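You operate a simulated robot arm through the tools that you are given. There is no shell and no other tool. Be economical: measure what you need, move in short steps, check, and stop when the job is done.

Carry out the task below with a simulated robot arm. There is one attempt and no reset: what you move stays moved.

Task
Stop the teal unit's free flow with the valve seat knob; test it.
Fine: effort about 3.0 mbar, within 0.1 on the display; input port closed, black switch on inhale, breathing knob at 1; the test must end OK.

Only the result counts: the job must be done as asked and must still hold three seconds after the hand-in. Knocking over, shifting, dropping, spilling or breaking anything else fails it.

Robot
A 6-joint arm with a two-finger parallel gripper on a trunk, on a base that drives. Base frame: it is fixed to the floor where the robot stands at the start and does not move with it; the origin is under the middle of the robot, x ahead of it, y to its left, z up. Readings come in mm, rad, newtons and seconds.
With the tool pointing down near the work surface it reaches from about 320 to 820 mm from the robot's upright axis, wherever it stands. Its first joint turns from -2.897 to 2.897 rad. Places, roughly: black switch [600, -100, 1400]; breathing knob [400, -200, 900]; clamp knob [400, 400, 900]; exhale knob [600, -200, 1100]; green bleed valve [400, 300, 900]; input port [500, -100, 1200]; main valve [700, -400, 1500]; power switch [500, -300, 1000]; supply knob [400, -100, 900]; teal unit knob [600, 200, 1100]; valve seat knob [400, 200, 900]; white unit knob [500, 100, 700]; yellow switch [600, -100, 1300]; yellow unit knob [500, 400, 700]. Payload 3.43 kg.
Tool frame: the origin (TCP) lies between the finger pads and is the grasp point; the fingertips stand 34 mm ahead of it; z points along the fingers, y is the line along which they close. The gripper opens to 128 mm. The fingers are 24 mm wide and 12 mm thick; the gripper's body (48 by 130 mm) begins 96 mm behind the TCP.
Orientation is told as [roll, pitch, yaw] about the base's x, y, z axes, in that order, counted from this pose: with the fingers straight down and closing along the base's y, the tool's x points along the base's -x, its y along +y and its z along -z.

Tools
- The arm moves only by the tool arm_command. Its arguments are lists of equal length, an entry for each row: "dp": the shift along the base's x, y, z in mm, a list of three; "turn": the turn, a rotation vector about the base's x, y, z in rad, a list of three; "grip": the opening, from 0 (shut) to 1 (fully open). In form: {"dp": [[x, y, z], ...], "turn": [[rx, ry, rz], ...], "grip": [grip, ...]}. A call has 1 to 8 rows; each row shifts and turns the commanded pose from where the row before left it. Rows are played at 5 a second. More than 50 mm and 0.15 rad between two rows, or a gripper value outside its range, and nothing of the call is played. Where a pose cannot be reached the arm comes as near as it can. A force on the tool above 50 N (or 10 N above the force at the start of the call, whichever is more), or a blocked arm, ends the call early, and 0.2 s more pass. Each finger travels about 45 mm/s and halts on what it meets, pressing with about 45 N; the grip force reading is that of the motor and also rises with nothing between the fingers. The clock runs only during rows and for 0.2 s after the last one: add rows that do not move to give the fingers time. It gives the time, the measured TCP pose, the force on the tool (base axes), the opening and the grip force at its end, in the units of the frame above (readings bear some noise), with the torque about the TCP (base axes, N m) and any sound that the robot's microphone picked up, and new pictures: "pictures" is both (left out), scene, wrist or none.
- Cameras (640 x 400 px; columns grow to the right, rows downward): "scene" is now at [28.1, 146.6, 1520]; the picture's right is [-0.08, -1.00, 0.00], its down [-0.59, 0.05, -0.81] and it looks along [0.80, -0.06, -0.59] (base axes); focal length 271 px, centre (320, 200). "wrist" rides on the gripper at [76, -11, -160] in the tool frame; the picture's right is [0.15, 0.99, 0.00], its down [-0.88, 0.13, -0.46] and it looks along [-0.45, 0.07, 0.89] (tool axes); focal length 234 px, centre (320, 200).
- roll_base(legs): drives the robot by 1 to 6 legs, each [ahead, turn to the left] in mm and rad, along the robot's own axes; the way and the turn of a leg run together, so that a leg with both is an arc; at most 1500 mm and 3.142 rad a leg. The arm and the cameras ride along, it lands a little off, and it stops where it bumps. It gives what a move gives, and a new picture of the scene camera.
- aim_head(pan, tilt): turns the head with the scene camera to pan (to the left, within 2.705 rad either way) and tilt (down, from -0.506 to 1.204), counted from straight ahead of the robot. It gives what a move gives, and a new picture of the scene camera.
- locate(camera, pixels): there is no depth. For up to 12 entries [column, row, z] of the newest picture of that camera ("zoom" is the newest enlarged one), the place [x, y] in the base frame at which the ray of that pixel passes the height z, good to about 2 mm. No time passes.
- inspect(camera, box): a new picture of the part [left, top, right, bottom] of that camera's present view, enlarged. No time passes.
- finish_job(): hands the job in; it is judged then, once.

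Keep the steps short. Do not move on a guess: measure, check each grasp and each placing, and mend mistakes. In all there are 80 turns and 260 pictures (those below and enlarged ones count). Leave the gripper open and the arm clear of the work at the hand-in unless told otherwise, and finish with a single line.

The tools are called after "Emit:" by a JSON object that holds its "name" and its "arguments". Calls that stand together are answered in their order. arm_command: Moves the arm, as the interface text tells. Its arguments: {"type":"object","properties":{"dp":{"type":"array","items":{"type":"array","items":{"type":"number"}}},"turn":{"type":"array","items":{"type":"array","items":{"type":"number"}}},"grip":{"type":"array","items":{"type":"number"}},"pictures":{"type":"string","enum":["both","scene","wrist","none"]}},"required":["dp","turn","grip"]} The other tools are called the same way: roll_base (legs) drives the base; aim_head (pan, tilt) turns the head that bears the scene camera; locate (camera, pixels) gives the place at which the rays of pixels pass given heights; inspect (camera, box) takes an enlarged picture of a part of a camera's view; finish_job () hands the job in.

At the start:

```text
time_s: 0.0
ee_pos: [378.9, -11.4, 1150.1]
ee_rot: [0.001, -0.002, 0.005]
ft_force: [-0.4, -0.6, -0.1]
ft_torque: [-0.01, 0.02, 0.02]
gripper_width: 128.2
grip_force: 0.2
robot x, y, heading: [5.0, -6.4, -0.003]
head pan, tilt: [-0.077, 0.632]
```

scene: 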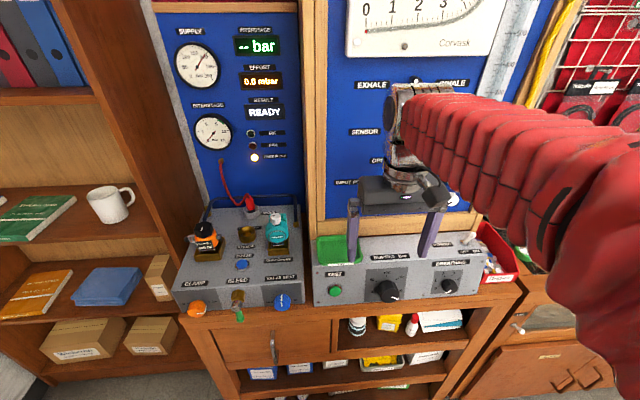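
wrist: 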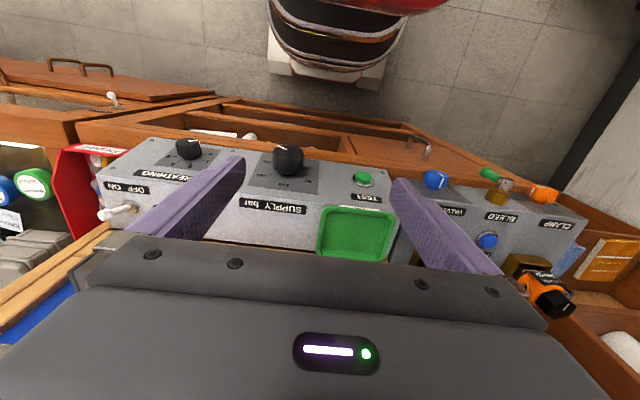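

I see a test bench with a blue panel, a console on the left (clamp, bleed, valve seat) and one on the right (test, supply, breathing). I'll enlarge parts of the view to read the labels.

Emit:
{"name": "inspect", "arguments": {"camera": "scene", "box": [160, 10, 320, 190]}}

Emit:
{"name": "inspect", "arguments": {"camera": "scene", "box": [165, 190, 325, 330]}}

Emit:
{"name": "inspect", "arguments": {"camera": "scene", "box": [310, 200, 530, 320]}}

Emit:
{"name": "inspect", "arguments": {"camera": "scene", "box": [310, 60, 500, 220]}}

```text
2.22 times, centred on (240, 100) of scene
```

zoom: 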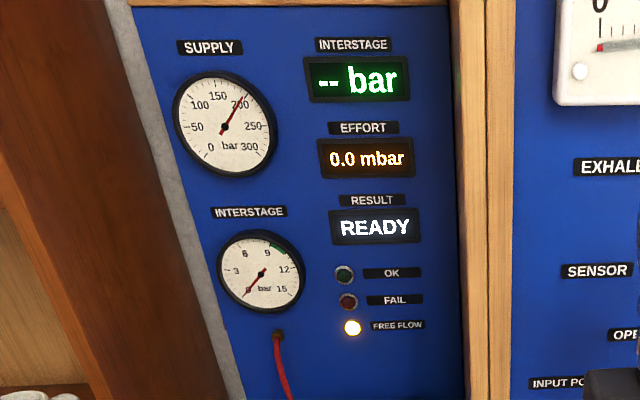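

```text
2.86 times, centred on (245, 260) of scene
```

zoom: 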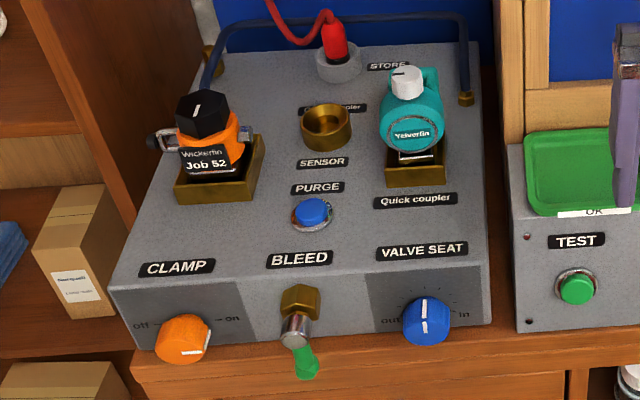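

```text
2.91 times, centred on (420, 260) of scene
```

zoom: 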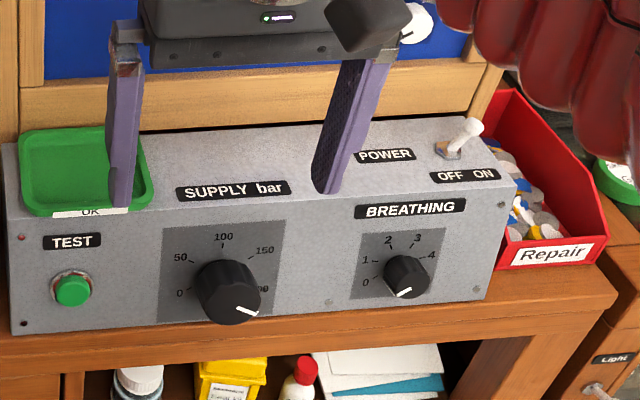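

```text
2.50 times, centred on (405, 140) of scene
```

zoom: 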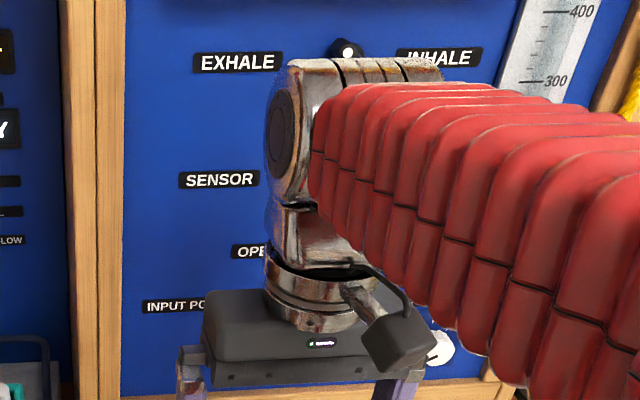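

The arm covers the panel in the middle. I'll move it left and up to see the switches behind it.

Emit:
{"name": "arm_command", "arguments": {"dp": [[0, 50, 20], [0, 50, 20], [0, 50, 20], [0, 50, 20], [0, 50, 0], [0, 50, 0], [-20, 50, 0], [-20, 50, 0]], "turn": [[0, 0, 0], [0, 0, 0], [0, 0, 0], [0, 0, 0], [0, 0, 0], [0, 0, 0], [0, 0, 0], [0, 0, 0]], "grip": [1, 1, 1, 1, 1, 1, 1, 1]}}

```text
refused: row 1 steps farther than a row can; nothing moved
```

Emit:
{"name": "arm_command", "arguments": {"dp": [[0, 45, 20], [0, 45, 20], [0, 45, 20], [0, 45, 20], [0, 45, 0], [0, 45, 0], [-20, 45, 0], [-20, 45, 0]], "turn": [[0, 0, 0], [0, 0, 0], [0, 0, 0], [0, 0, 0], [0, 0, 0], [0, 0, 0], [0, 0, 0], [0, 0, 0]], "grip": [1, 1, 1, 1, 1, 1, 1, 1]}}

Emit:
{"name": "aim_head", "arguments": {"pan": -0.4, "tilt": 0.3}}

```text
time_s: 1.8
ee_pos: [337.4, 350.1, 1229.1]
ee_rot: [-0.001, 0.0, 0.004]
ft_force: [-0.4, 0.7, 0.1]
ft_torque: [0.0, 0.0, 0.0]
gripper_width: 128.1
grip_force: 0.0
robot x, y, heading: [-0.7, -3.4, 0.002]
head pan, tilt: [-0.077, 0.632]
```

scene: 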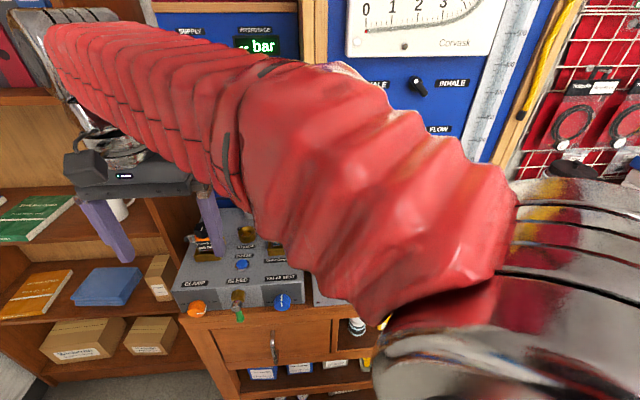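
wrist: 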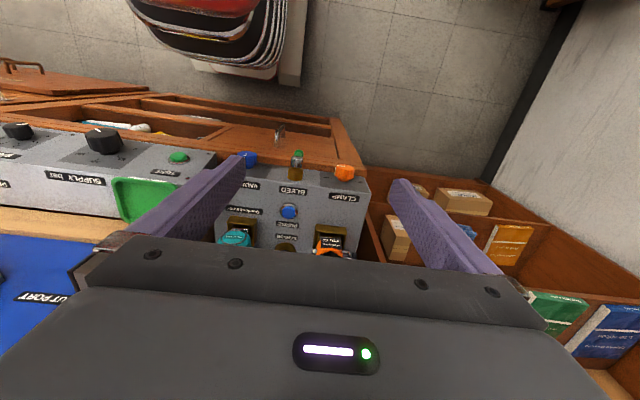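

```text
time_s: 2.6
ee_pos: [337.4, 348.8, 1228.0]
ee_rot: [0.0, 0.001, 0.003]
ft_force: [0.6, 0.1, -0.3]
ft_torque: [0.02, -0.04, -0.02]
gripper_width: 128.0
grip_force: 0.0
robot x, y, heading: [1.8, -1.8, 0.0]
head pan, tilt: [-0.4, 0.3]
```

scene: 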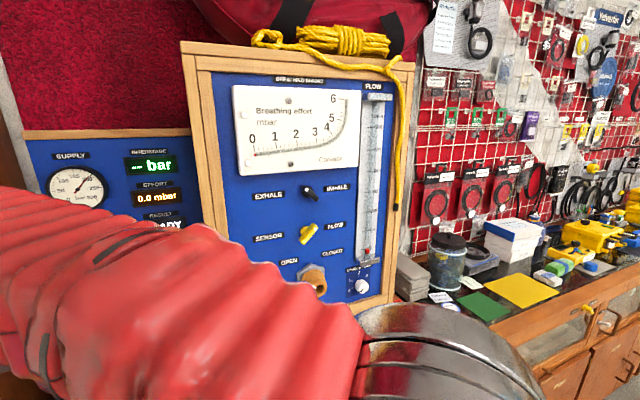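

Emit:
{"name": "inspect", "arguments": {"camera": "scene", "box": [230, 170, 400, 305]}}

Emit:
{"name": "inspect", "arguments": {"camera": "scene", "box": [220, 60, 400, 180]}}

Emit:
{"name": "locate", "arguments": {"camera": "scene", "pixels": [[310, 193, 1370], [308, 233, 1300], [318, 285, 1200], [362, 286, 1200]]}}

```text
2.96 times, centred on (315, 238) of scene
```

zoom: 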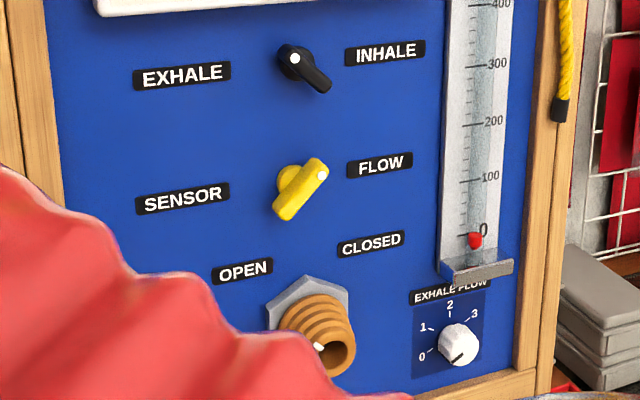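

```text
3.33 times, centred on (310, 120) of scene
```

zoom: 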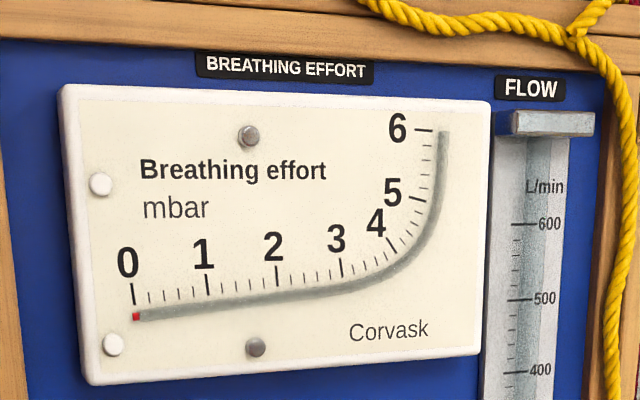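

```text
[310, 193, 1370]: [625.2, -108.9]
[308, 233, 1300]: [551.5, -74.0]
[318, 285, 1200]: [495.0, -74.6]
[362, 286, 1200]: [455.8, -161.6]
```

The black switch's dot looks turned to EXHALE, the yellow one's to FLOW, and the port seems on OPEN. Next I'll take the arm to the right and look at the left side and the consoles.

Emit:
{"name": "arm_command", "arguments": {"dp": [[0, -49, 0], [0, -49, 0], [0, -49, 0], [0, -49, 0], [0, -49, 0], [0, -49, 0], [0, -49, 0], [0, -49, 0]], "turn": [[0, 0, 0], [0, 0, 0], [0, 0, 0], [0, 0, 0], [0, 0, 0], [0, 0, 0], [0, 0, 0], [0, 0, 0]], "grip": [1, 1, 1, 1, 1, 1, 1, 1], "pictures": "none"}}

Emit:
{"name": "arm_command", "arguments": {"dp": [[0, -49, 0], [0, -49, 0], [0, -49, 0], [0, -49, 0], [0, -49, 0], [0, -49, 0], [0, -49, 0], [0, -49, 0]], "turn": [[0, 0, 0], [0, 0, 0], [0, 0, 0], [0, 0, 0], [0, 0, 0], [0, 0, 0], [0, 0, 0], [0, 0, 0]], "grip": [1, 1, 1, 1, 1, 1, 1, 1], "pictures": "wrist"}}

Emit:
{"name": "aim_head", "arguments": {"pan": -0.15, "tilt": 0.55}}

```text
time_s: 4.4
ee_pos: [340.0, -40.3, 1228.2]
ee_rot: [-0.001, 0.0, 0.005]
ft_force: [-0.5, 0.1, -0.3]
ft_torque: [0.02, 0.0, 0.04]
gripper_width: 128.2
grip_force: 0.0
robot x, y, heading: [-4.2, -8.9, 0.001]
head pan, tilt: [-0.4, 0.3]
```

```text
time_s: 6.2
ee_pos: [338.9, -436.2, 1232.1]
ee_rot: [-0.002, 0.001, 0.007]
ft_force: [-0.3, 0.3, 0.0]
ft_torque: [0.0, -0.03, -0.02]
gripper_width: 128.2
grip_force: 0.1
robot x, y, heading: [0.3, -5.2, 0.002]
head pan, tilt: [-0.4, 0.3]
```

wrist: 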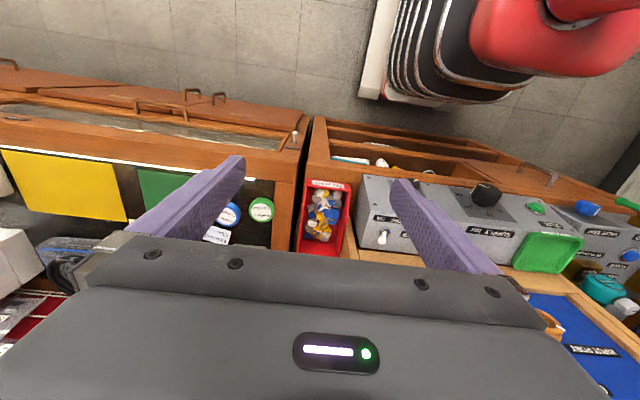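

```text
time_s: 7.0
ee_pos: [337.6, -434.5, 1231.4]
ee_rot: [0.0, -0.003, 0.002]
ft_force: [-0.6, 0.5, -0.1]
ft_torque: [0.0, -0.03, -0.02]
gripper_width: 128.1
grip_force: 0.1
robot x, y, heading: [-3.5, -6.5, -0.008]
head pan, tilt: [-0.15, 0.55]
```

scene: 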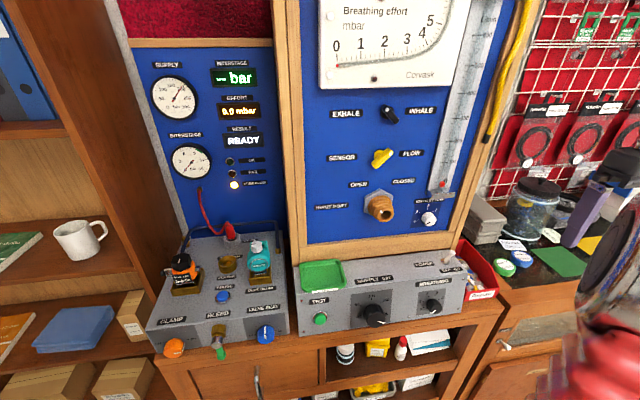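

Now nothing is in the way. I'll enlarge the port and switches, the consoles and the displays.

Emit:
{"name": "inspect", "arguments": {"camera": "scene", "box": [310, 90, 460, 240]}}

Emit:
{"name": "inspect", "arguments": {"camera": "scene", "box": [290, 240, 480, 360]}}

Emit:
{"name": "inspect", "arguments": {"camera": "scene", "box": [145, 220, 305, 365]}}

Emit:
{"name": "locate", "arguments": {"camera": "scene", "pixels": [[265, 335, 900], [434, 306, 900], [322, 319, 900], [389, 113, 1400], [382, 157, 1300], [380, 208, 1200], [320, 273, 930], [300, 246, 1050]]}}

```text
2.67 times, centred on (385, 165) of scene
```

zoom: 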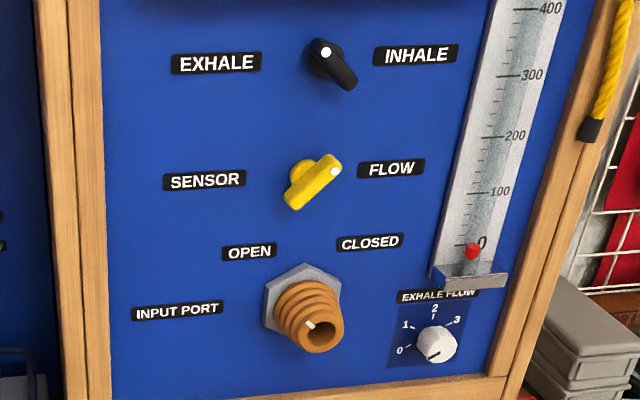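

```text
3.33 times, centred on (385, 300) of scene
```

zoom: 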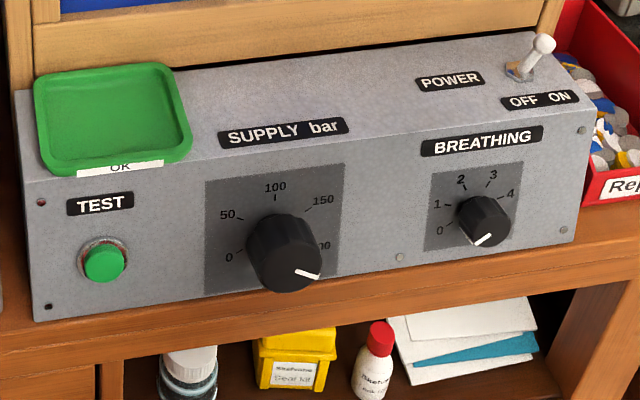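

```text
2.76 times, centred on (225, 292) of scene
```

zoom: 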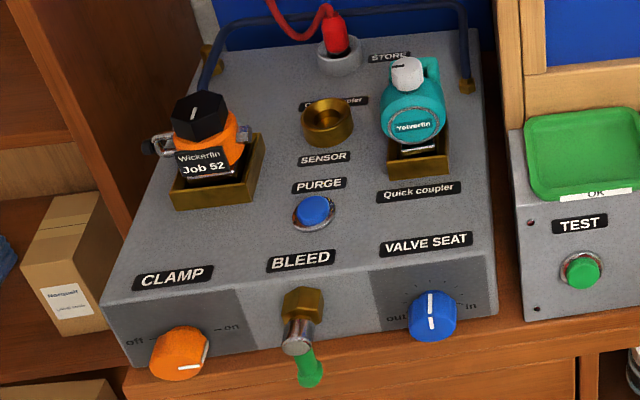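

```text
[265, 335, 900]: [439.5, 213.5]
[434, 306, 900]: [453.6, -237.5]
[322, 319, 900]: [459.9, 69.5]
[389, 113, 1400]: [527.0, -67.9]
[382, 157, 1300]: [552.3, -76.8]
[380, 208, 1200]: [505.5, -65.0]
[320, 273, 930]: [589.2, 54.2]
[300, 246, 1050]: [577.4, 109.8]
```

From two views I get rough places: breathing knob about (440,-227,918), valve seat knob about (430,212,910), TEST about (443,75,925). I'll turn the tool level (pointing +x) in free space in front of the right console.

Emit:
{"name": "arm_command", "arguments": {"dp": [[0, 40, -20], [0, 40, -20], [0, 40, 0], [0, 40, 0], [0, 40, 0], [0, 0, 0], [0, 0, 0], [0, 0, 0]], "turn": [[0, -0.1428, 0], [0, -0.1428, 0], [0, -0.1428, 0], [0, -0.1428, 0], [0, -0.1428, 0], [0, -0.1428, 0], [0, -0.1428, 0], [0, -0.1428, 0]], "grip": [1, 1, 1, 1, 1, 1, 1, 1]}}

```text
time_s: 9.0
ee_pos: [347.7, -249.9, 1146.9]
ee_rot: [0.241, -1.085, -0.205]
ft_force: [0.6, -0.3, -0.6]
ft_torque: [-0.01, 0.0, -0.01]
gripper_width: 128.1
grip_force: 0.0
robot x, y, heading: [-1.0, -4.3, -0.001]
head pan, tilt: [-0.15, 0.55]
stopped in row 8: the arm was blocked; the commanded pose is now the measured one
```

scene: 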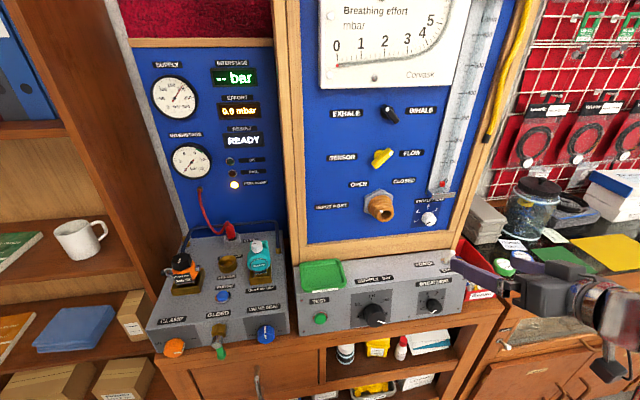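
wrist: 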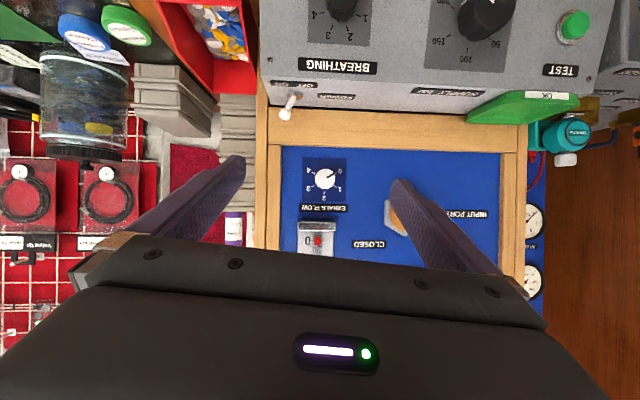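

The arm was blocked because it is folded too close to the trunk. I'll back the base 220 mm for room.

Emit:
{"name": "roll_base", "arguments": {"legs": [[-220, 0]]}}

```text
time_s: 11.0
ee_pos: [129.2, -249.6, 1147.7]
ee_rot: [0.24, -1.088, -0.206]
ft_force: [-0.1, 0.2, 0.2]
ft_torque: [-0.03, -0.04, -0.02]
gripper_width: 128.1
grip_force: 0.0
robot x, y, heading: [-212.7, -4.6, -0.005]
head pan, tilt: [-0.15, 0.55]
```

scene: 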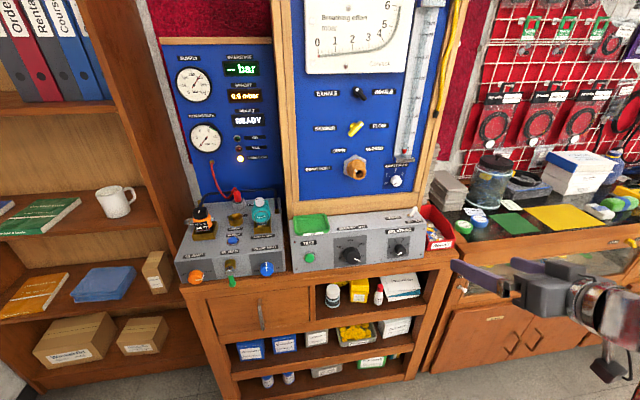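

Room is fine now. I'll straighten the tool to level, and move to stand in front of the breathing knob (about x 320, y -228, z 920).

Emit:
{"name": "arm_command", "arguments": {"dp": [[40, 0, 0], [40, 0, 0], [40, 0, 0], [40, 22, 0], [30, 0, -20], [0, 0, -40], [0, 0, 0]], "turn": [[-0.11, 0, 0], [0, -0.118, 0], [0, -0.118, 0], [0, -0.118, 0], [0, -0.118, 0], [0, 0, 0], [0, 0, 0]], "grip": [1, 1, 1, 1, 1, 1, 1]}}

```text
time_s: 12.6
ee_pos: [320.4, -226.1, 1087.4]
ee_rot: [-1.157, -1.569, 1.163]
ft_force: [1.0, 0.1, 0.1]
ft_torque: [-0.02, 0.0, 0.02]
gripper_width: 128.1
grip_force: 0.1
robot x, y, heading: [-216.8, -5.7, -0.003]
head pan, tilt: [-0.15, 0.55]
```

scene: 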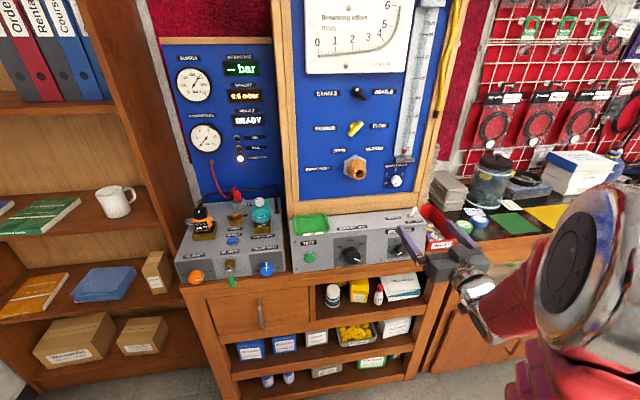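
wrist: 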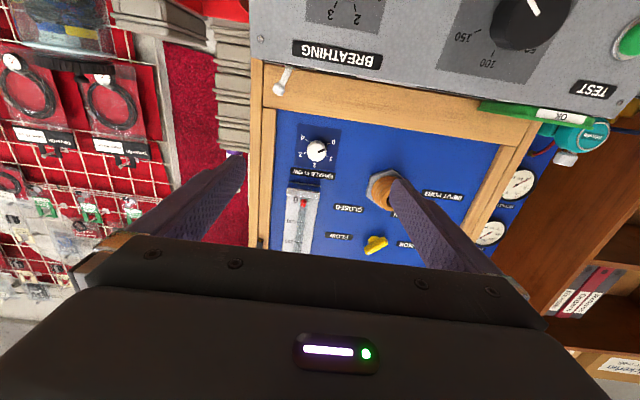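

The tool is level. I'll go down to z about 918, in front of the knob.

Emit:
{"name": "arm_command", "arguments": {"dp": [[0, 0, -45], [0, 0, -45], [0, 0, -45], [0, 0, -34], [0, 0, 0]], "turn": [[0, 0, 0], [0, 0, 0], [0, 0, 0], [0, 0, 0], [0, 0, 0]], "grip": [1, 1, 1, 1, 1]}}

```text
time_s: 13.8
ee_pos: [330.7, -241.7, 937.4]
ee_rot: [1.066, -1.555, -1.054]
ft_force: [-0.1, -0.4, 0.2]
ft_torque: [0.01, -0.04, 0.01]
gripper_width: 128.0
grip_force: 0.0
out of reach, approached as far as the arm can: row 4
robot x, y, heading: [-214.0, -6.8, 0.001]
head pan, tilt: [-0.15, 0.55]
```

scene: 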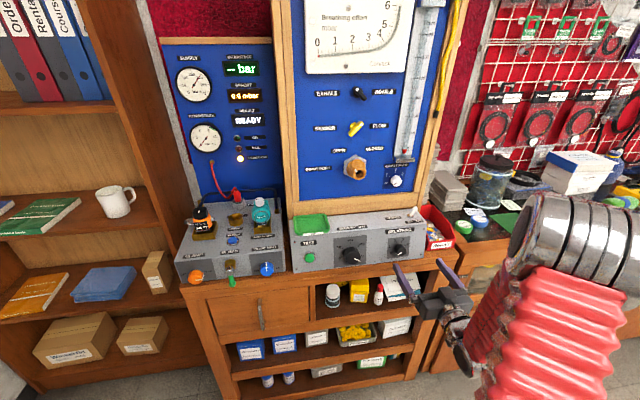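
wrist: 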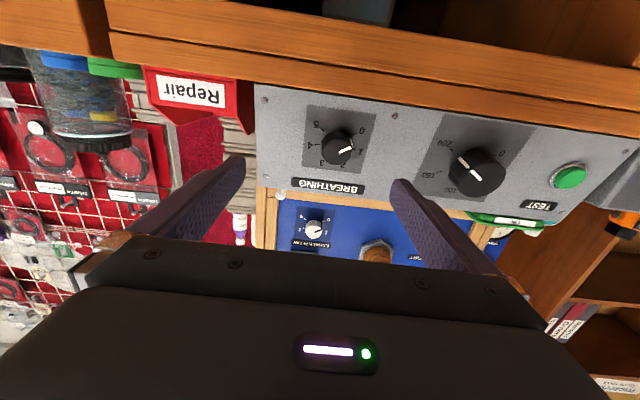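

The arm reached its limit at z 937 here, and the knob now shows well at about (340,145) in the wrist view. I'll enlarge it and take sight lines.

Emit:
{"name": "inspect", "arguments": {"camera": "wrist", "box": [250, 70, 420, 210]}}

Emit:
{"name": "inspect", "arguments": {"camera": "scene", "box": [280, 200, 480, 320]}}

Emit:
{"name": "locate", "arguments": {"camera": "wrist", "pixels": [[341, 148, 890], [341, 148, 920], [341, 148, 950], [570, 177, 920], [570, 177, 900]]}}

Emit:
{"name": "locate", "arguments": {"camera": "scene", "pixels": [[398, 251, 890], [398, 251, 920], [398, 251, 950], [310, 257, 920], [310, 257, 900], [266, 268, 900], [266, 268, 920]]}}

```text
2.86 times, centred on (335, 140) of wrist
```

zoom: 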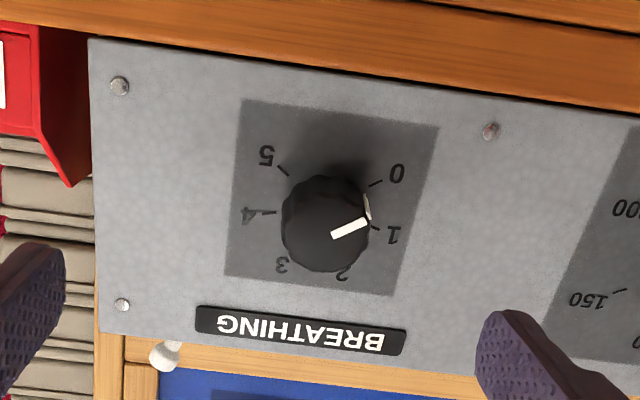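

```text
3.20 times, centred on (380, 260) of scene
```

zoom: 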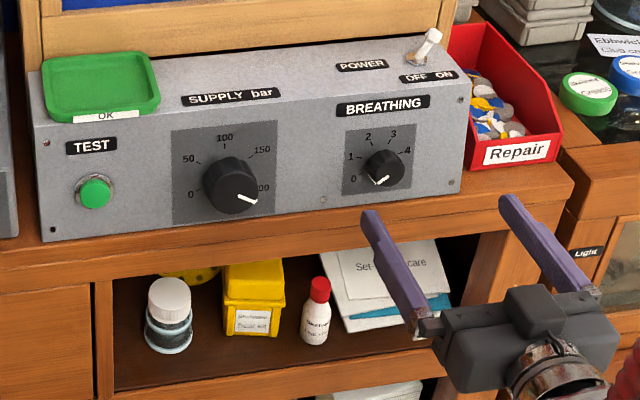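

```text
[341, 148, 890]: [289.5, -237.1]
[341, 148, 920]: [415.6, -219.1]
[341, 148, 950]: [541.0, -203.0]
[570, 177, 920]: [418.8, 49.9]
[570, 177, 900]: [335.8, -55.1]
```

```text
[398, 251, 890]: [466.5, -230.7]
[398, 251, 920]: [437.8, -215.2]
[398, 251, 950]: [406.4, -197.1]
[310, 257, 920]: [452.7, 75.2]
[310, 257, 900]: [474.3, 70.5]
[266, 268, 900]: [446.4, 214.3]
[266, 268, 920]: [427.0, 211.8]
```

Sight lines meet at about (433,-217,924) for the knob's front. The pointer stands at 0, and 1 is about 48° clockwise. I'll half close the fingers and move to x 385, y -217, z 924.

Emit:
{"name": "arm_command", "arguments": {"dp": [[25, 12, 0], [25, 12, 0], [5, 0, -13], [0, 0, 0], [0, 0, 0]], "turn": [[0, -0.008, 0], [0, -0.008, 0], [0, 0, 0], [0, 0, 0], [0, 0, 0]], "grip": [0.8, 0.7, 0.6, 0.5, 0.5]}}

```text
time_s: 15.0
ee_pos: [388.2, -224.6, 930.5]
ee_rot: [2.571, -1.557, -2.56]
ft_force: [-0.6, 0.0, 1.1]
ft_torque: [0.02, 0.01, -0.04]
gripper_width: 63.9
grip_force: 0.0
out of reach, approached as far as the arm can: row 1, 3
robot x, y, heading: [-215.5, -2.9, -0.002]
head pan, tilt: [-0.15, 0.55]
```

scene: 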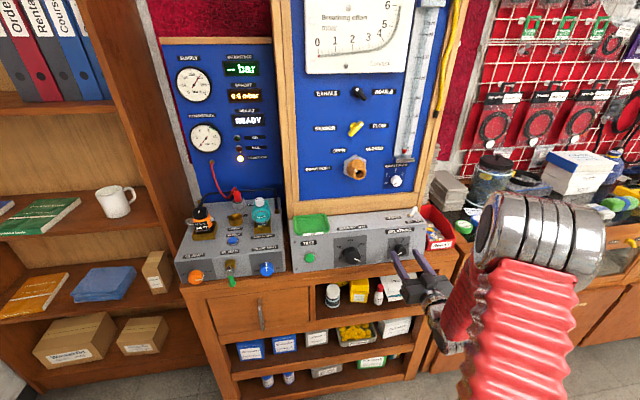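
wrist: 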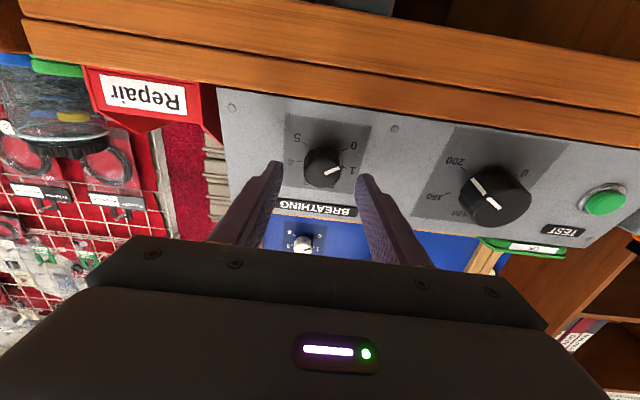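

The arm can't get lower than z 930 with the wrist bent this far. I'll back the base another 120 mm so the wrist bends less.

Emit:
{"name": "roll_base", "arguments": {"legs": [[-120, 0]]}}

Emit:
{"name": "arm_command", "arguments": {"dp": [[30, 3, -3], [30, 2, -3], [30, 2, 0], [30, 0, 0], [0, 0, 0]], "turn": [[0, 0, 0], [0, -0.014, 0], [0, 0, 0], [0, 0, 0], [0, 0, 0]], "grip": [0.5, 0.5, 0.5, 0.5, 0.5]}}

```text
time_s: 16.4
ee_pos: [268.2, -224.1, 929.6]
ee_rot: [2.571, -1.556, -2.559]
ft_force: [-0.4, -0.8, -0.1]
ft_torque: [0.02, -0.03, 0.0]
gripper_width: 64.1
grip_force: 0.1
robot x, y, heading: [-336.4, -7.8, 0.001]
head pan, tilt: [-0.15, 0.55]
```

scene: 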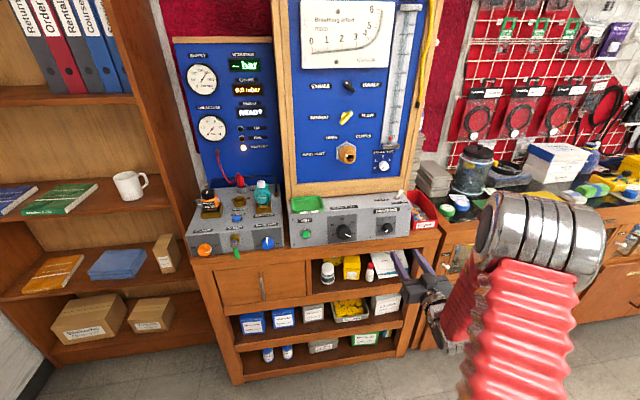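

```text
time_s: 17.6
ee_pos: [388.2, -218.1, 921.9]
ee_rot: [2.853, -1.544, -2.84]
ft_force: [0.3, 1.3, -0.3]
ft_torque: [0.02, -0.01, -0.01]
gripper_width: 63.9
grip_force: 0.1
robot x, y, heading: [-336.2, -5.5, -0.001]
head pan, tilt: [-0.15, 0.55]
```

scene: 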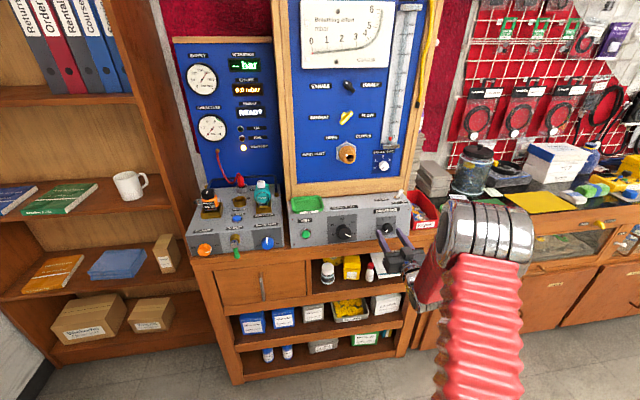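
wrist: 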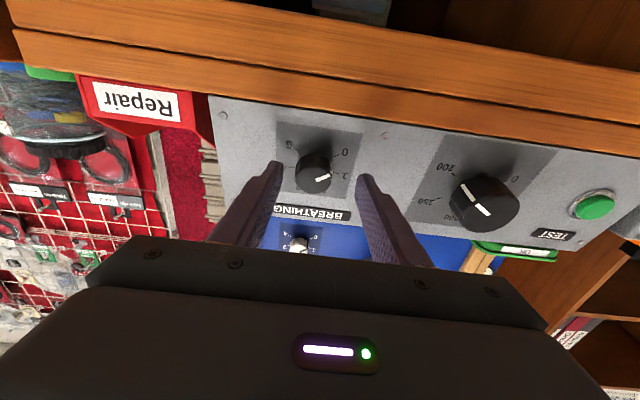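

In reach now. I'll enlarge to check the alignment of the fingers with the knob.

Emit:
{"name": "inspect", "arguments": {"camera": "wrist", "box": [240, 110, 400, 210]}}

Emit:
{"name": "locate", "arguments": {"camera": "wrist", "pixels": [[315, 175, 918], [315, 175, 924], [315, 175, 930]]}}

```text
4.00 times, centred on (320, 160) of wrist
```

zoom: 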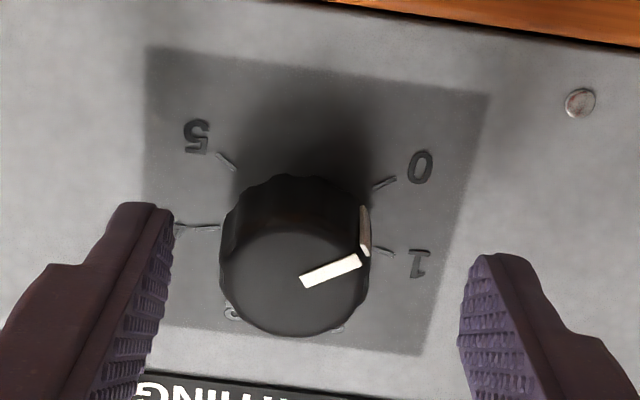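

```text
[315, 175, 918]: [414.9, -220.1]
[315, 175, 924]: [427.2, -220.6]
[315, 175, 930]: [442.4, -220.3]
```

The knob's front is at about (428,-221,924), a little right of the fingers' middle. I'll go 24 mm ahead, 3 mm to the right, then close on it.

Emit:
{"name": "arm_command", "arguments": {"dp": [[12, -3, 0], [12, 0, 1], [0, 0, 0], [0, 0, 0], [0, 0, 0], [0, 0, 0]], "turn": [[0, 0, 0], [0, 0, 0], [0, 0, 0], [0, 0, 0], [0, 0, 0], [0, 0, 0]], "grip": [0.5, 0.5, 0.4, 0.32, 0.22, 0.22], "pictures": "wrist"}}

Emit:
{"name": "inspect", "arguments": {"camera": "wrist", "box": [240, 110, 400, 210]}}

```text
time_s: 19.0
ee_pos: [412.2, -221.3, 923.8]
ee_rot: [2.829, -1.544, -2.822]
ft_force: [4.9, -16.7, -3.5]
ft_torque: [0.03, -0.06, -0.32]
gripper_width: 37.8
grip_force: 8.3
robot x, y, heading: [-337.4, -4.6, -0.003]
head pan, tilt: [-0.15, 0.55]
```

wrist: 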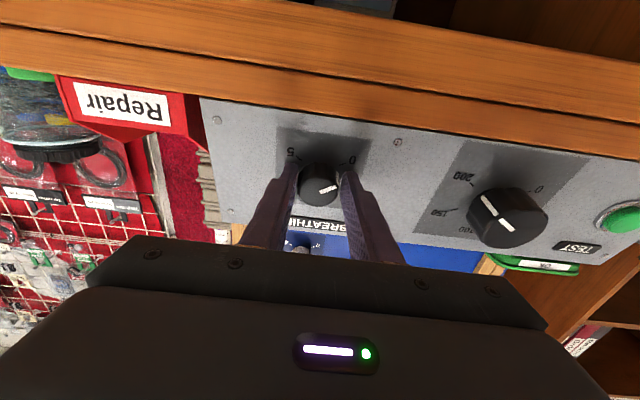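

```text
4.00 times, centred on (320, 160) of wrist
```

zoom: 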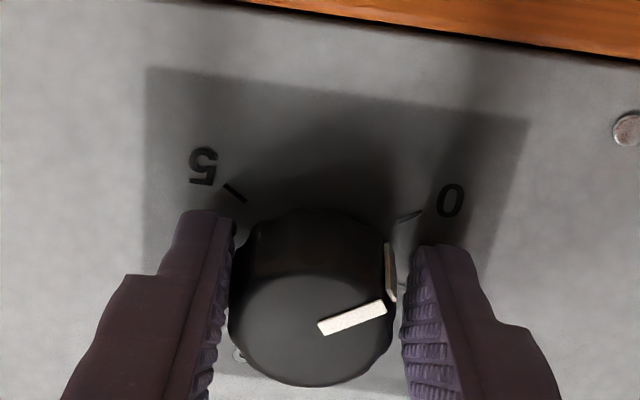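

The right-hand finger touched first, so the knob sits about 2 mm to −y. I'll shift 2 mm, close to grip, then turn clockwise by 0.42 rad and check.

Emit:
{"name": "arm_command", "arguments": {"dp": [[0, -2, 0], [0, 0, 0], [0, 0, 0], [0, 0, 0], [0, 0, 0], [0, 0, 0], [0, 0, 0]], "turn": [[0, 0, 0], [0, 0, 0], [0.1, 0, 0], [0.1, 0, 0], [0.1, 0, 0], [0.12, 0, 0], [0, 0, 0]], "grip": [0.2, 0.15, 0.15, 0.15, 0.15, 0.15, 0.15], "pictures": "wrist"}}

Emit:
{"name": "inspect", "arguments": {"camera": "wrist", "box": [240, 110, 400, 210]}}

```text
time_s: 20.6
ee_pos: [412.9, -221.3, 924.0]
ee_rot: [1.633, -1.141, -1.627]
ft_force: [-8.7, -7.5, -12.3]
ft_torque: [-0.18, 0.02, -1.09]
gripper_width: 36.7
grip_force: 44.4
robot x, y, heading: [-335.1, -7.7, -0.003]
head pan, tilt: [-0.15, 0.55]
```

wrist: 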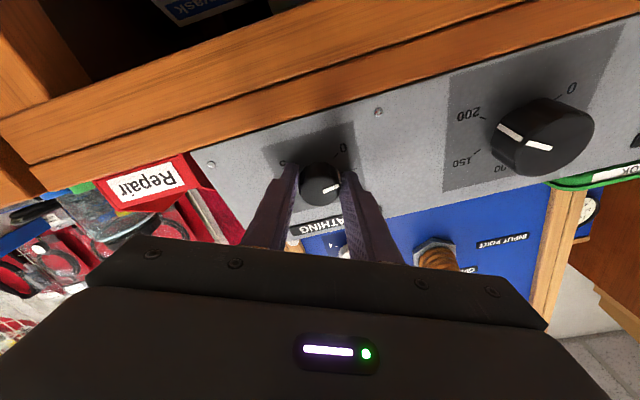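

```text
4.00 times, centred on (320, 160) of wrist
```

zoom: 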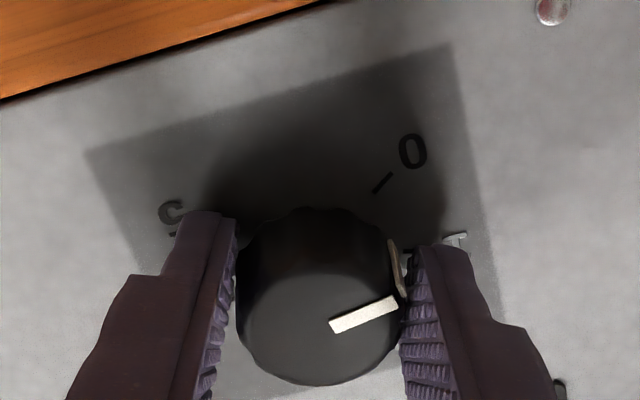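

The knob follows the tool; the pointer is midway between 0 and 1. I'll turn another 0.42 rad.

Emit:
{"name": "arm_command", "arguments": {"dp": [[0, 0, 0], [0, 0, 0], [0, 0, 0], [0, 0, 0], [0, 0, 0]], "turn": [[0.1, 0, 0], [0.1, 0, 0], [0.1, 0, 0], [0.12, 0, 0], [0, 0, 0]], "grip": [0.15, 0.15, 0.15, 0.15, 0.15], "pictures": "both"}}

Emit:
{"name": "inspect", "arguments": {"camera": "wrist", "box": [240, 110, 400, 210]}}

Emit:
{"name": "inspect", "arguments": {"camera": "scene", "box": [170, 40, 290, 160]}}

```text
time_s: 21.8
ee_pos: [412.0, -223.7, 927.4]
ee_rot: [1.608, -0.717, -1.611]
ft_force: [-26.1, -21.1, 2.8]
ft_torque: [-0.14, 0.86, -1.53]
gripper_width: 38.0
grip_force: 45.4
robot x, y, heading: [-335.3, -7.6, 0.001]
head pan, tilt: [-0.15, 0.55]
```

scene: 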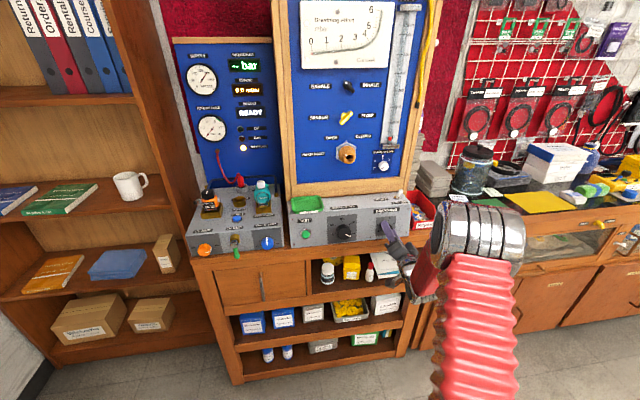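
wrist: 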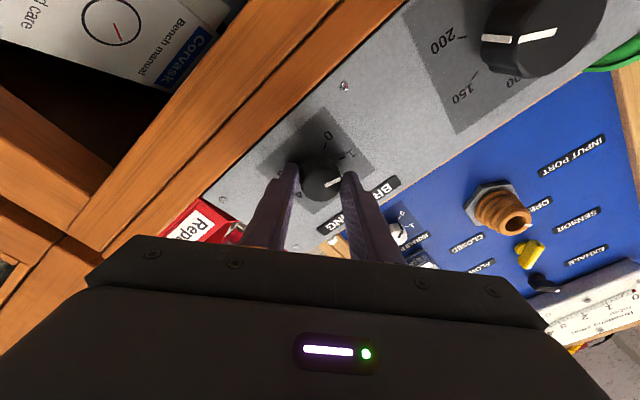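

```text
4.00 times, centred on (320, 160) of wrist
```

zoom: 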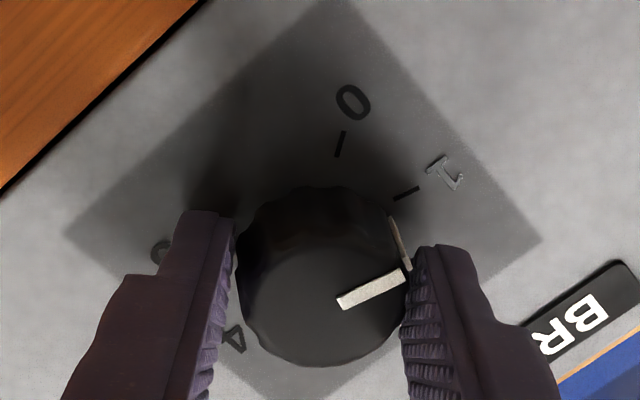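

```text
3.33 times, centred on (230, 100) of scene
```

zoom: 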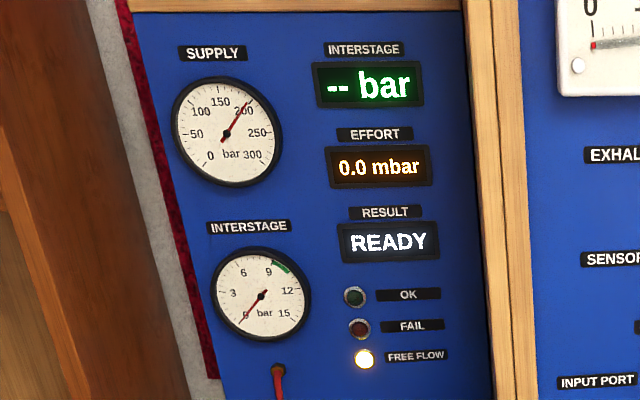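

The pointer is now parallel to the "1" tick. I'll release, back off, and verify.

Emit:
{"name": "arm_command", "arguments": {"dp": [[0, 0, 0], [0, 0, 0], [0, 0, 0], [-30, 0, 0], [-30, 0, 0], [-20, 0, 0], [0, 0, 0]], "turn": [[0, 0, 0], [0, 0, 0], [0, 0, 0], [0, 0, 0], [0, 0, 0], [0, 0, 0], [0, 0, 0]], "grip": [0.35, 0.5, 0.5, 0.5, 0.5, 0.5, 0.5], "pictures": "wrist"}}

Emit:
{"name": "inspect", "arguments": {"camera": "wrist", "box": [240, 80, 400, 210]}}

Emit:
{"name": "inspect", "arguments": {"camera": "scene", "box": [280, 180, 440, 280]}}

```text
time_s: 22.4
ee_pos: [410.6, -218.1, 931.8]
ee_rot: [1.622, -0.722, -1.609]
ft_force: [-36.9, 13.2, 15.2]
ft_torque: [0.16, 0.66, -0.19]
gripper_width: 52.6
grip_force: 0.0
robot x, y, heading: [-335.8, -2.5, -0.003]
head pan, tilt: [-0.15, 0.55]
stopped in row 2: the force on the tool passed its limit at 53 N (the readings are from after the stop); the commanded pose is now the measured one
```

wrist: 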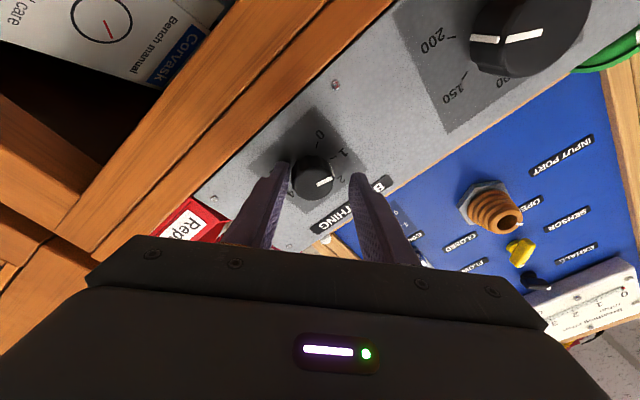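

```text
3.08 times, centred on (320, 145) of wrist
```

zoom: 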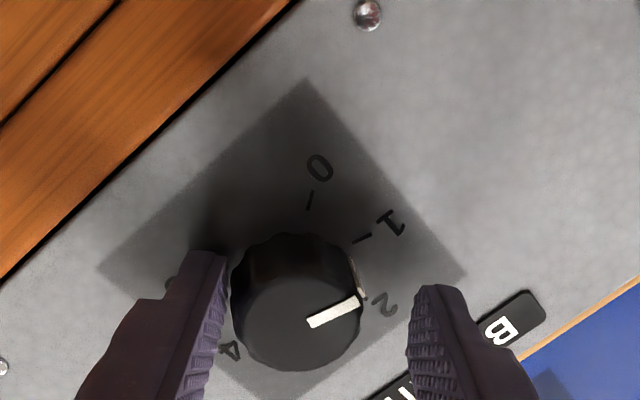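

```text
4.00 times, centred on (360, 230) of scene
```

zoom: 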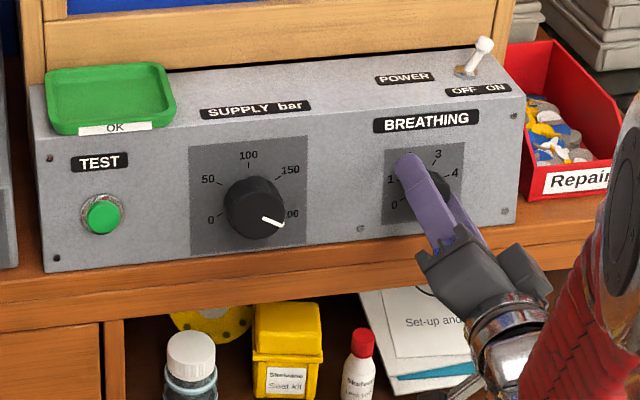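

There is −37 N along x: the fingertips bear on the panel. I'll back straight off.

Emit:
{"name": "arm_command", "arguments": {"dp": [[-20, 0, 0], [-30, 0, 0], [-30, 0, 0], [0, 0, 0]], "turn": [[0, 0, 0], [0, 0, 0], [0, 0, 0], [0, 0, 0]], "grip": [0.5, 0.5, 0.5, 0.5], "pictures": "wrist"}}

Emit:
{"name": "inspect", "arguments": {"camera": "wrist", "box": [240, 80, 400, 210]}}

Emit:
{"name": "inspect", "arguments": {"camera": "scene", "box": [360, 180, 440, 250]}}

```text
time_s: 23.4
ee_pos: [332.0, -217.6, 928.7]
ee_rot: [1.614, -0.725, -1.607]
ft_force: [-0.1, 0.3, 0.6]
ft_torque: [0.01, -0.01, 0.0]
gripper_width: 64.0
grip_force: 0.0
robot x, y, heading: [-337.4, -2.7, -0.001]
head pan, tilt: [-0.15, 0.55]
```

wrist: 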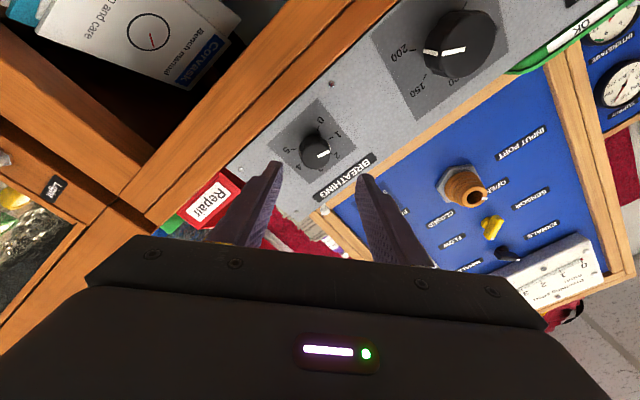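

```text
3.08 times, centred on (320, 145) of wrist
```

zoom: 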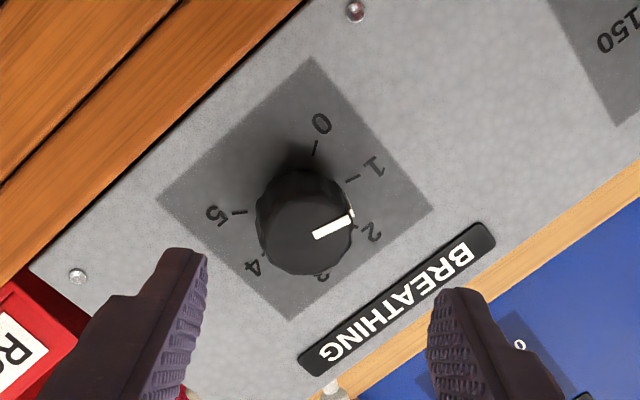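

```text
5.71 times, centred on (400, 215) of scene
```

zoom: 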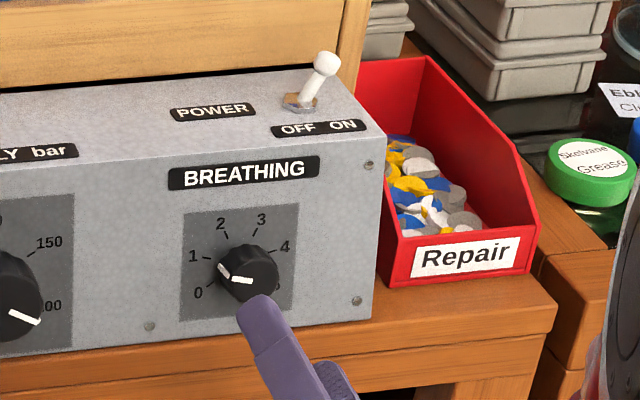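

Breathing shows 1 in both views. Next the black switch and the port: I'll cross sight lines from both cameras (wrist: switch (505,252), port front (477,195); scene: switch (349,86), port (346,153)).

Emit:
{"name": "locate", "arguments": {"camera": "wrist", "pixels": [[505, 252, 1300], [505, 252, 1400], [477, 195, 1150], [477, 195, 1200], [492, 227, 1300], [315, 152, 924], [315, 152, 930]]}}

Emit:
{"name": "locate", "arguments": {"camera": "scene", "pixels": [[349, 86, 1350], [349, 86, 1400], [346, 153, 1200], [346, 153, 1150], [345, 119, 1300], [388, 229, 924]]}}

Emit:
{"name": "inspect", "arguments": {"camera": "scene", "box": [290, 70, 410, 180]}}

Emit:
{"name": "inspect", "arguments": {"camera": "wrist", "box": [420, 150, 560, 270]}}

```text
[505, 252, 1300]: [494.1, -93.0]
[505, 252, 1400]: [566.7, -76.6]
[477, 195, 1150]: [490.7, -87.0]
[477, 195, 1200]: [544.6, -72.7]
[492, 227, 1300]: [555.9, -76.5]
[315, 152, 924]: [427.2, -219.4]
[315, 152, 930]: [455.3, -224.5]
```

```text
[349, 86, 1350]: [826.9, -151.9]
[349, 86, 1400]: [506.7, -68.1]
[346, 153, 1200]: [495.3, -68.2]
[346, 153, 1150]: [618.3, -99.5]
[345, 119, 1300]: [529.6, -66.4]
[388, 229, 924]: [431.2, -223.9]
```

```text
3.64 times, centred on (350, 125) of scene
```

zoom: 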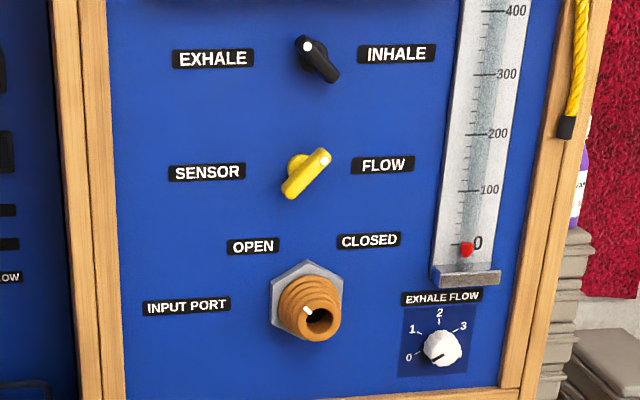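

```text
3.33 times, centred on (490, 210) of wrist
```

zoom: 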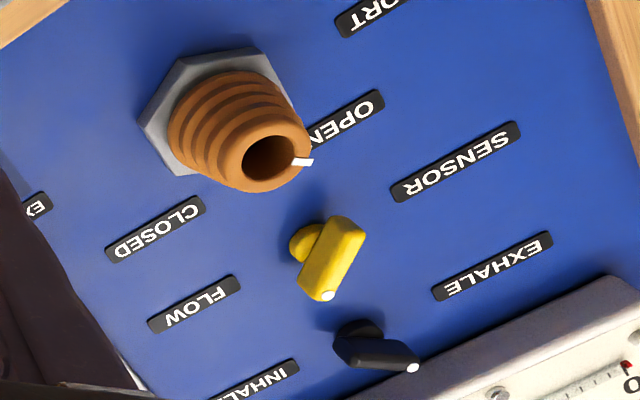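

Port front is near (530,-77,1186) with its mark at OPEN; the black switch near (560,-80,1392) with its dot at EXHALE. Both need about a 90° clockwise turn, so I'll pre-roll the tool to −0.75 rad while rising in front of the port.

Emit:
{"name": "arm_command", "arguments": {"dp": [[0, 0, 40], [0, 0, 40], [0, 20, 40], [0, 30, 35], [0, 30, 35], [0, 30, 35], [0, 30, 30]], "turn": [[-0.145, 0, 0], [-0.145, 0, 0], [-0.145, 0, 0], [-0.145, 0, 0], [-0.145, 0, 0], [-0.145, 0, 0], [-0.145, 0, 0]], "grip": [0.6, 0.7, 0.8, 0.8, 0.8, 0.8, 0.8], "pictures": "none"}}

Emit:
{"name": "arm_command", "arguments": {"dp": [[20, 0, 0], [20, 0, 0], [20, 0, 0], [20, 0, 0], [0, 0, 0]], "turn": [[-0.14, 0, 0], [-0.14, 0, 0], [-0.14, 0, 0], [-0.14, 0, 0], [0, 0, 0]], "grip": [0.8, 0.8, 0.8, 0.8, 0.8], "pictures": "both"}}

```text
time_s: 25.0
ee_pos: [332.3, -93.6, 1186.8]
ee_rot: [-1.689, -1.402, 1.72]
ft_force: [0.4, 0.2, 0.0]
ft_torque: [0.0, -0.02, -0.04]
gripper_width: 102.5
grip_force: 0.1
out of reach, approached as far as the arm can: row 7
robot x, y, heading: [-336.0, -4.6, -0.002]
head pan, tilt: [-0.15, 0.55]
```

```text
time_s: 26.2
ee_pos: [410.1, -178.7, 1291.9]
ee_rot: [-1.544, -0.851, 1.603]
ft_force: [0.1, 0.5, 1.0]
ft_torque: [0.02, 0.0, 0.0]
gripper_width: 102.2
grip_force: 0.0
out of reach, approached as far as the arm can: row 1, 2, 3, 4
robot x, y, heading: [-335.3, -7.4, 0.003]
head pan, tilt: [-0.15, 0.55]
```

scene: 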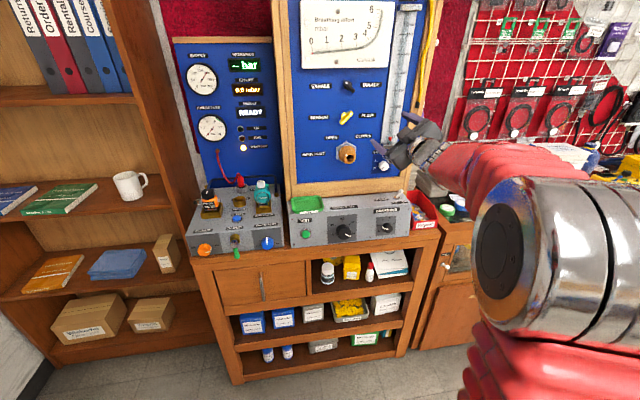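
wrist: 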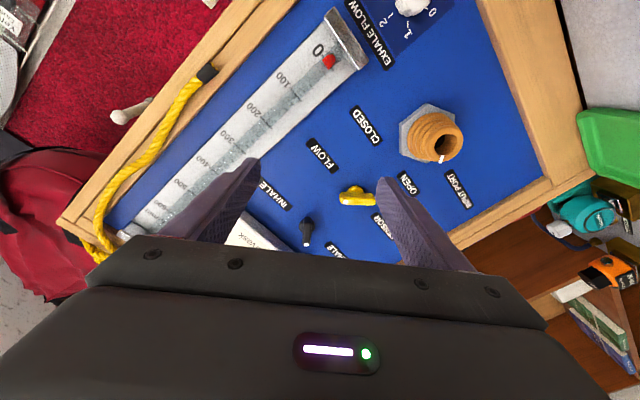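

The arm came out at (410,-179,1292) though asked for (412,-78,1186): a wrist limit with this roll. I'll see if the higher spot (near the black switch's height) is reachable with this roll.

Emit:
{"name": "arm_command", "arguments": {"dp": [[0, 0, 30], [0, 0, 30], [0, 0, 30], [0, 0, 0]], "turn": [[0, 0, 0], [0, 0, 0], [0, 0, 0], [0, 0, 0]], "grip": [0.8, 0.8, 0.8, 0.8], "pictures": "none"}}

```text
time_s: 27.2
ee_pos: [408.2, -179.5, 1380.5]
ee_rot: [-1.583, -0.841, 1.613]
ft_force: [-0.2, -0.4, 0.3]
ft_torque: [-0.01, -0.02, 0.0]
gripper_width: 102.4
grip_force: 0.0
robot x, y, heading: [-336.6, -3.1, -0.003]
head pan, tilt: [-0.15, 0.55]
```

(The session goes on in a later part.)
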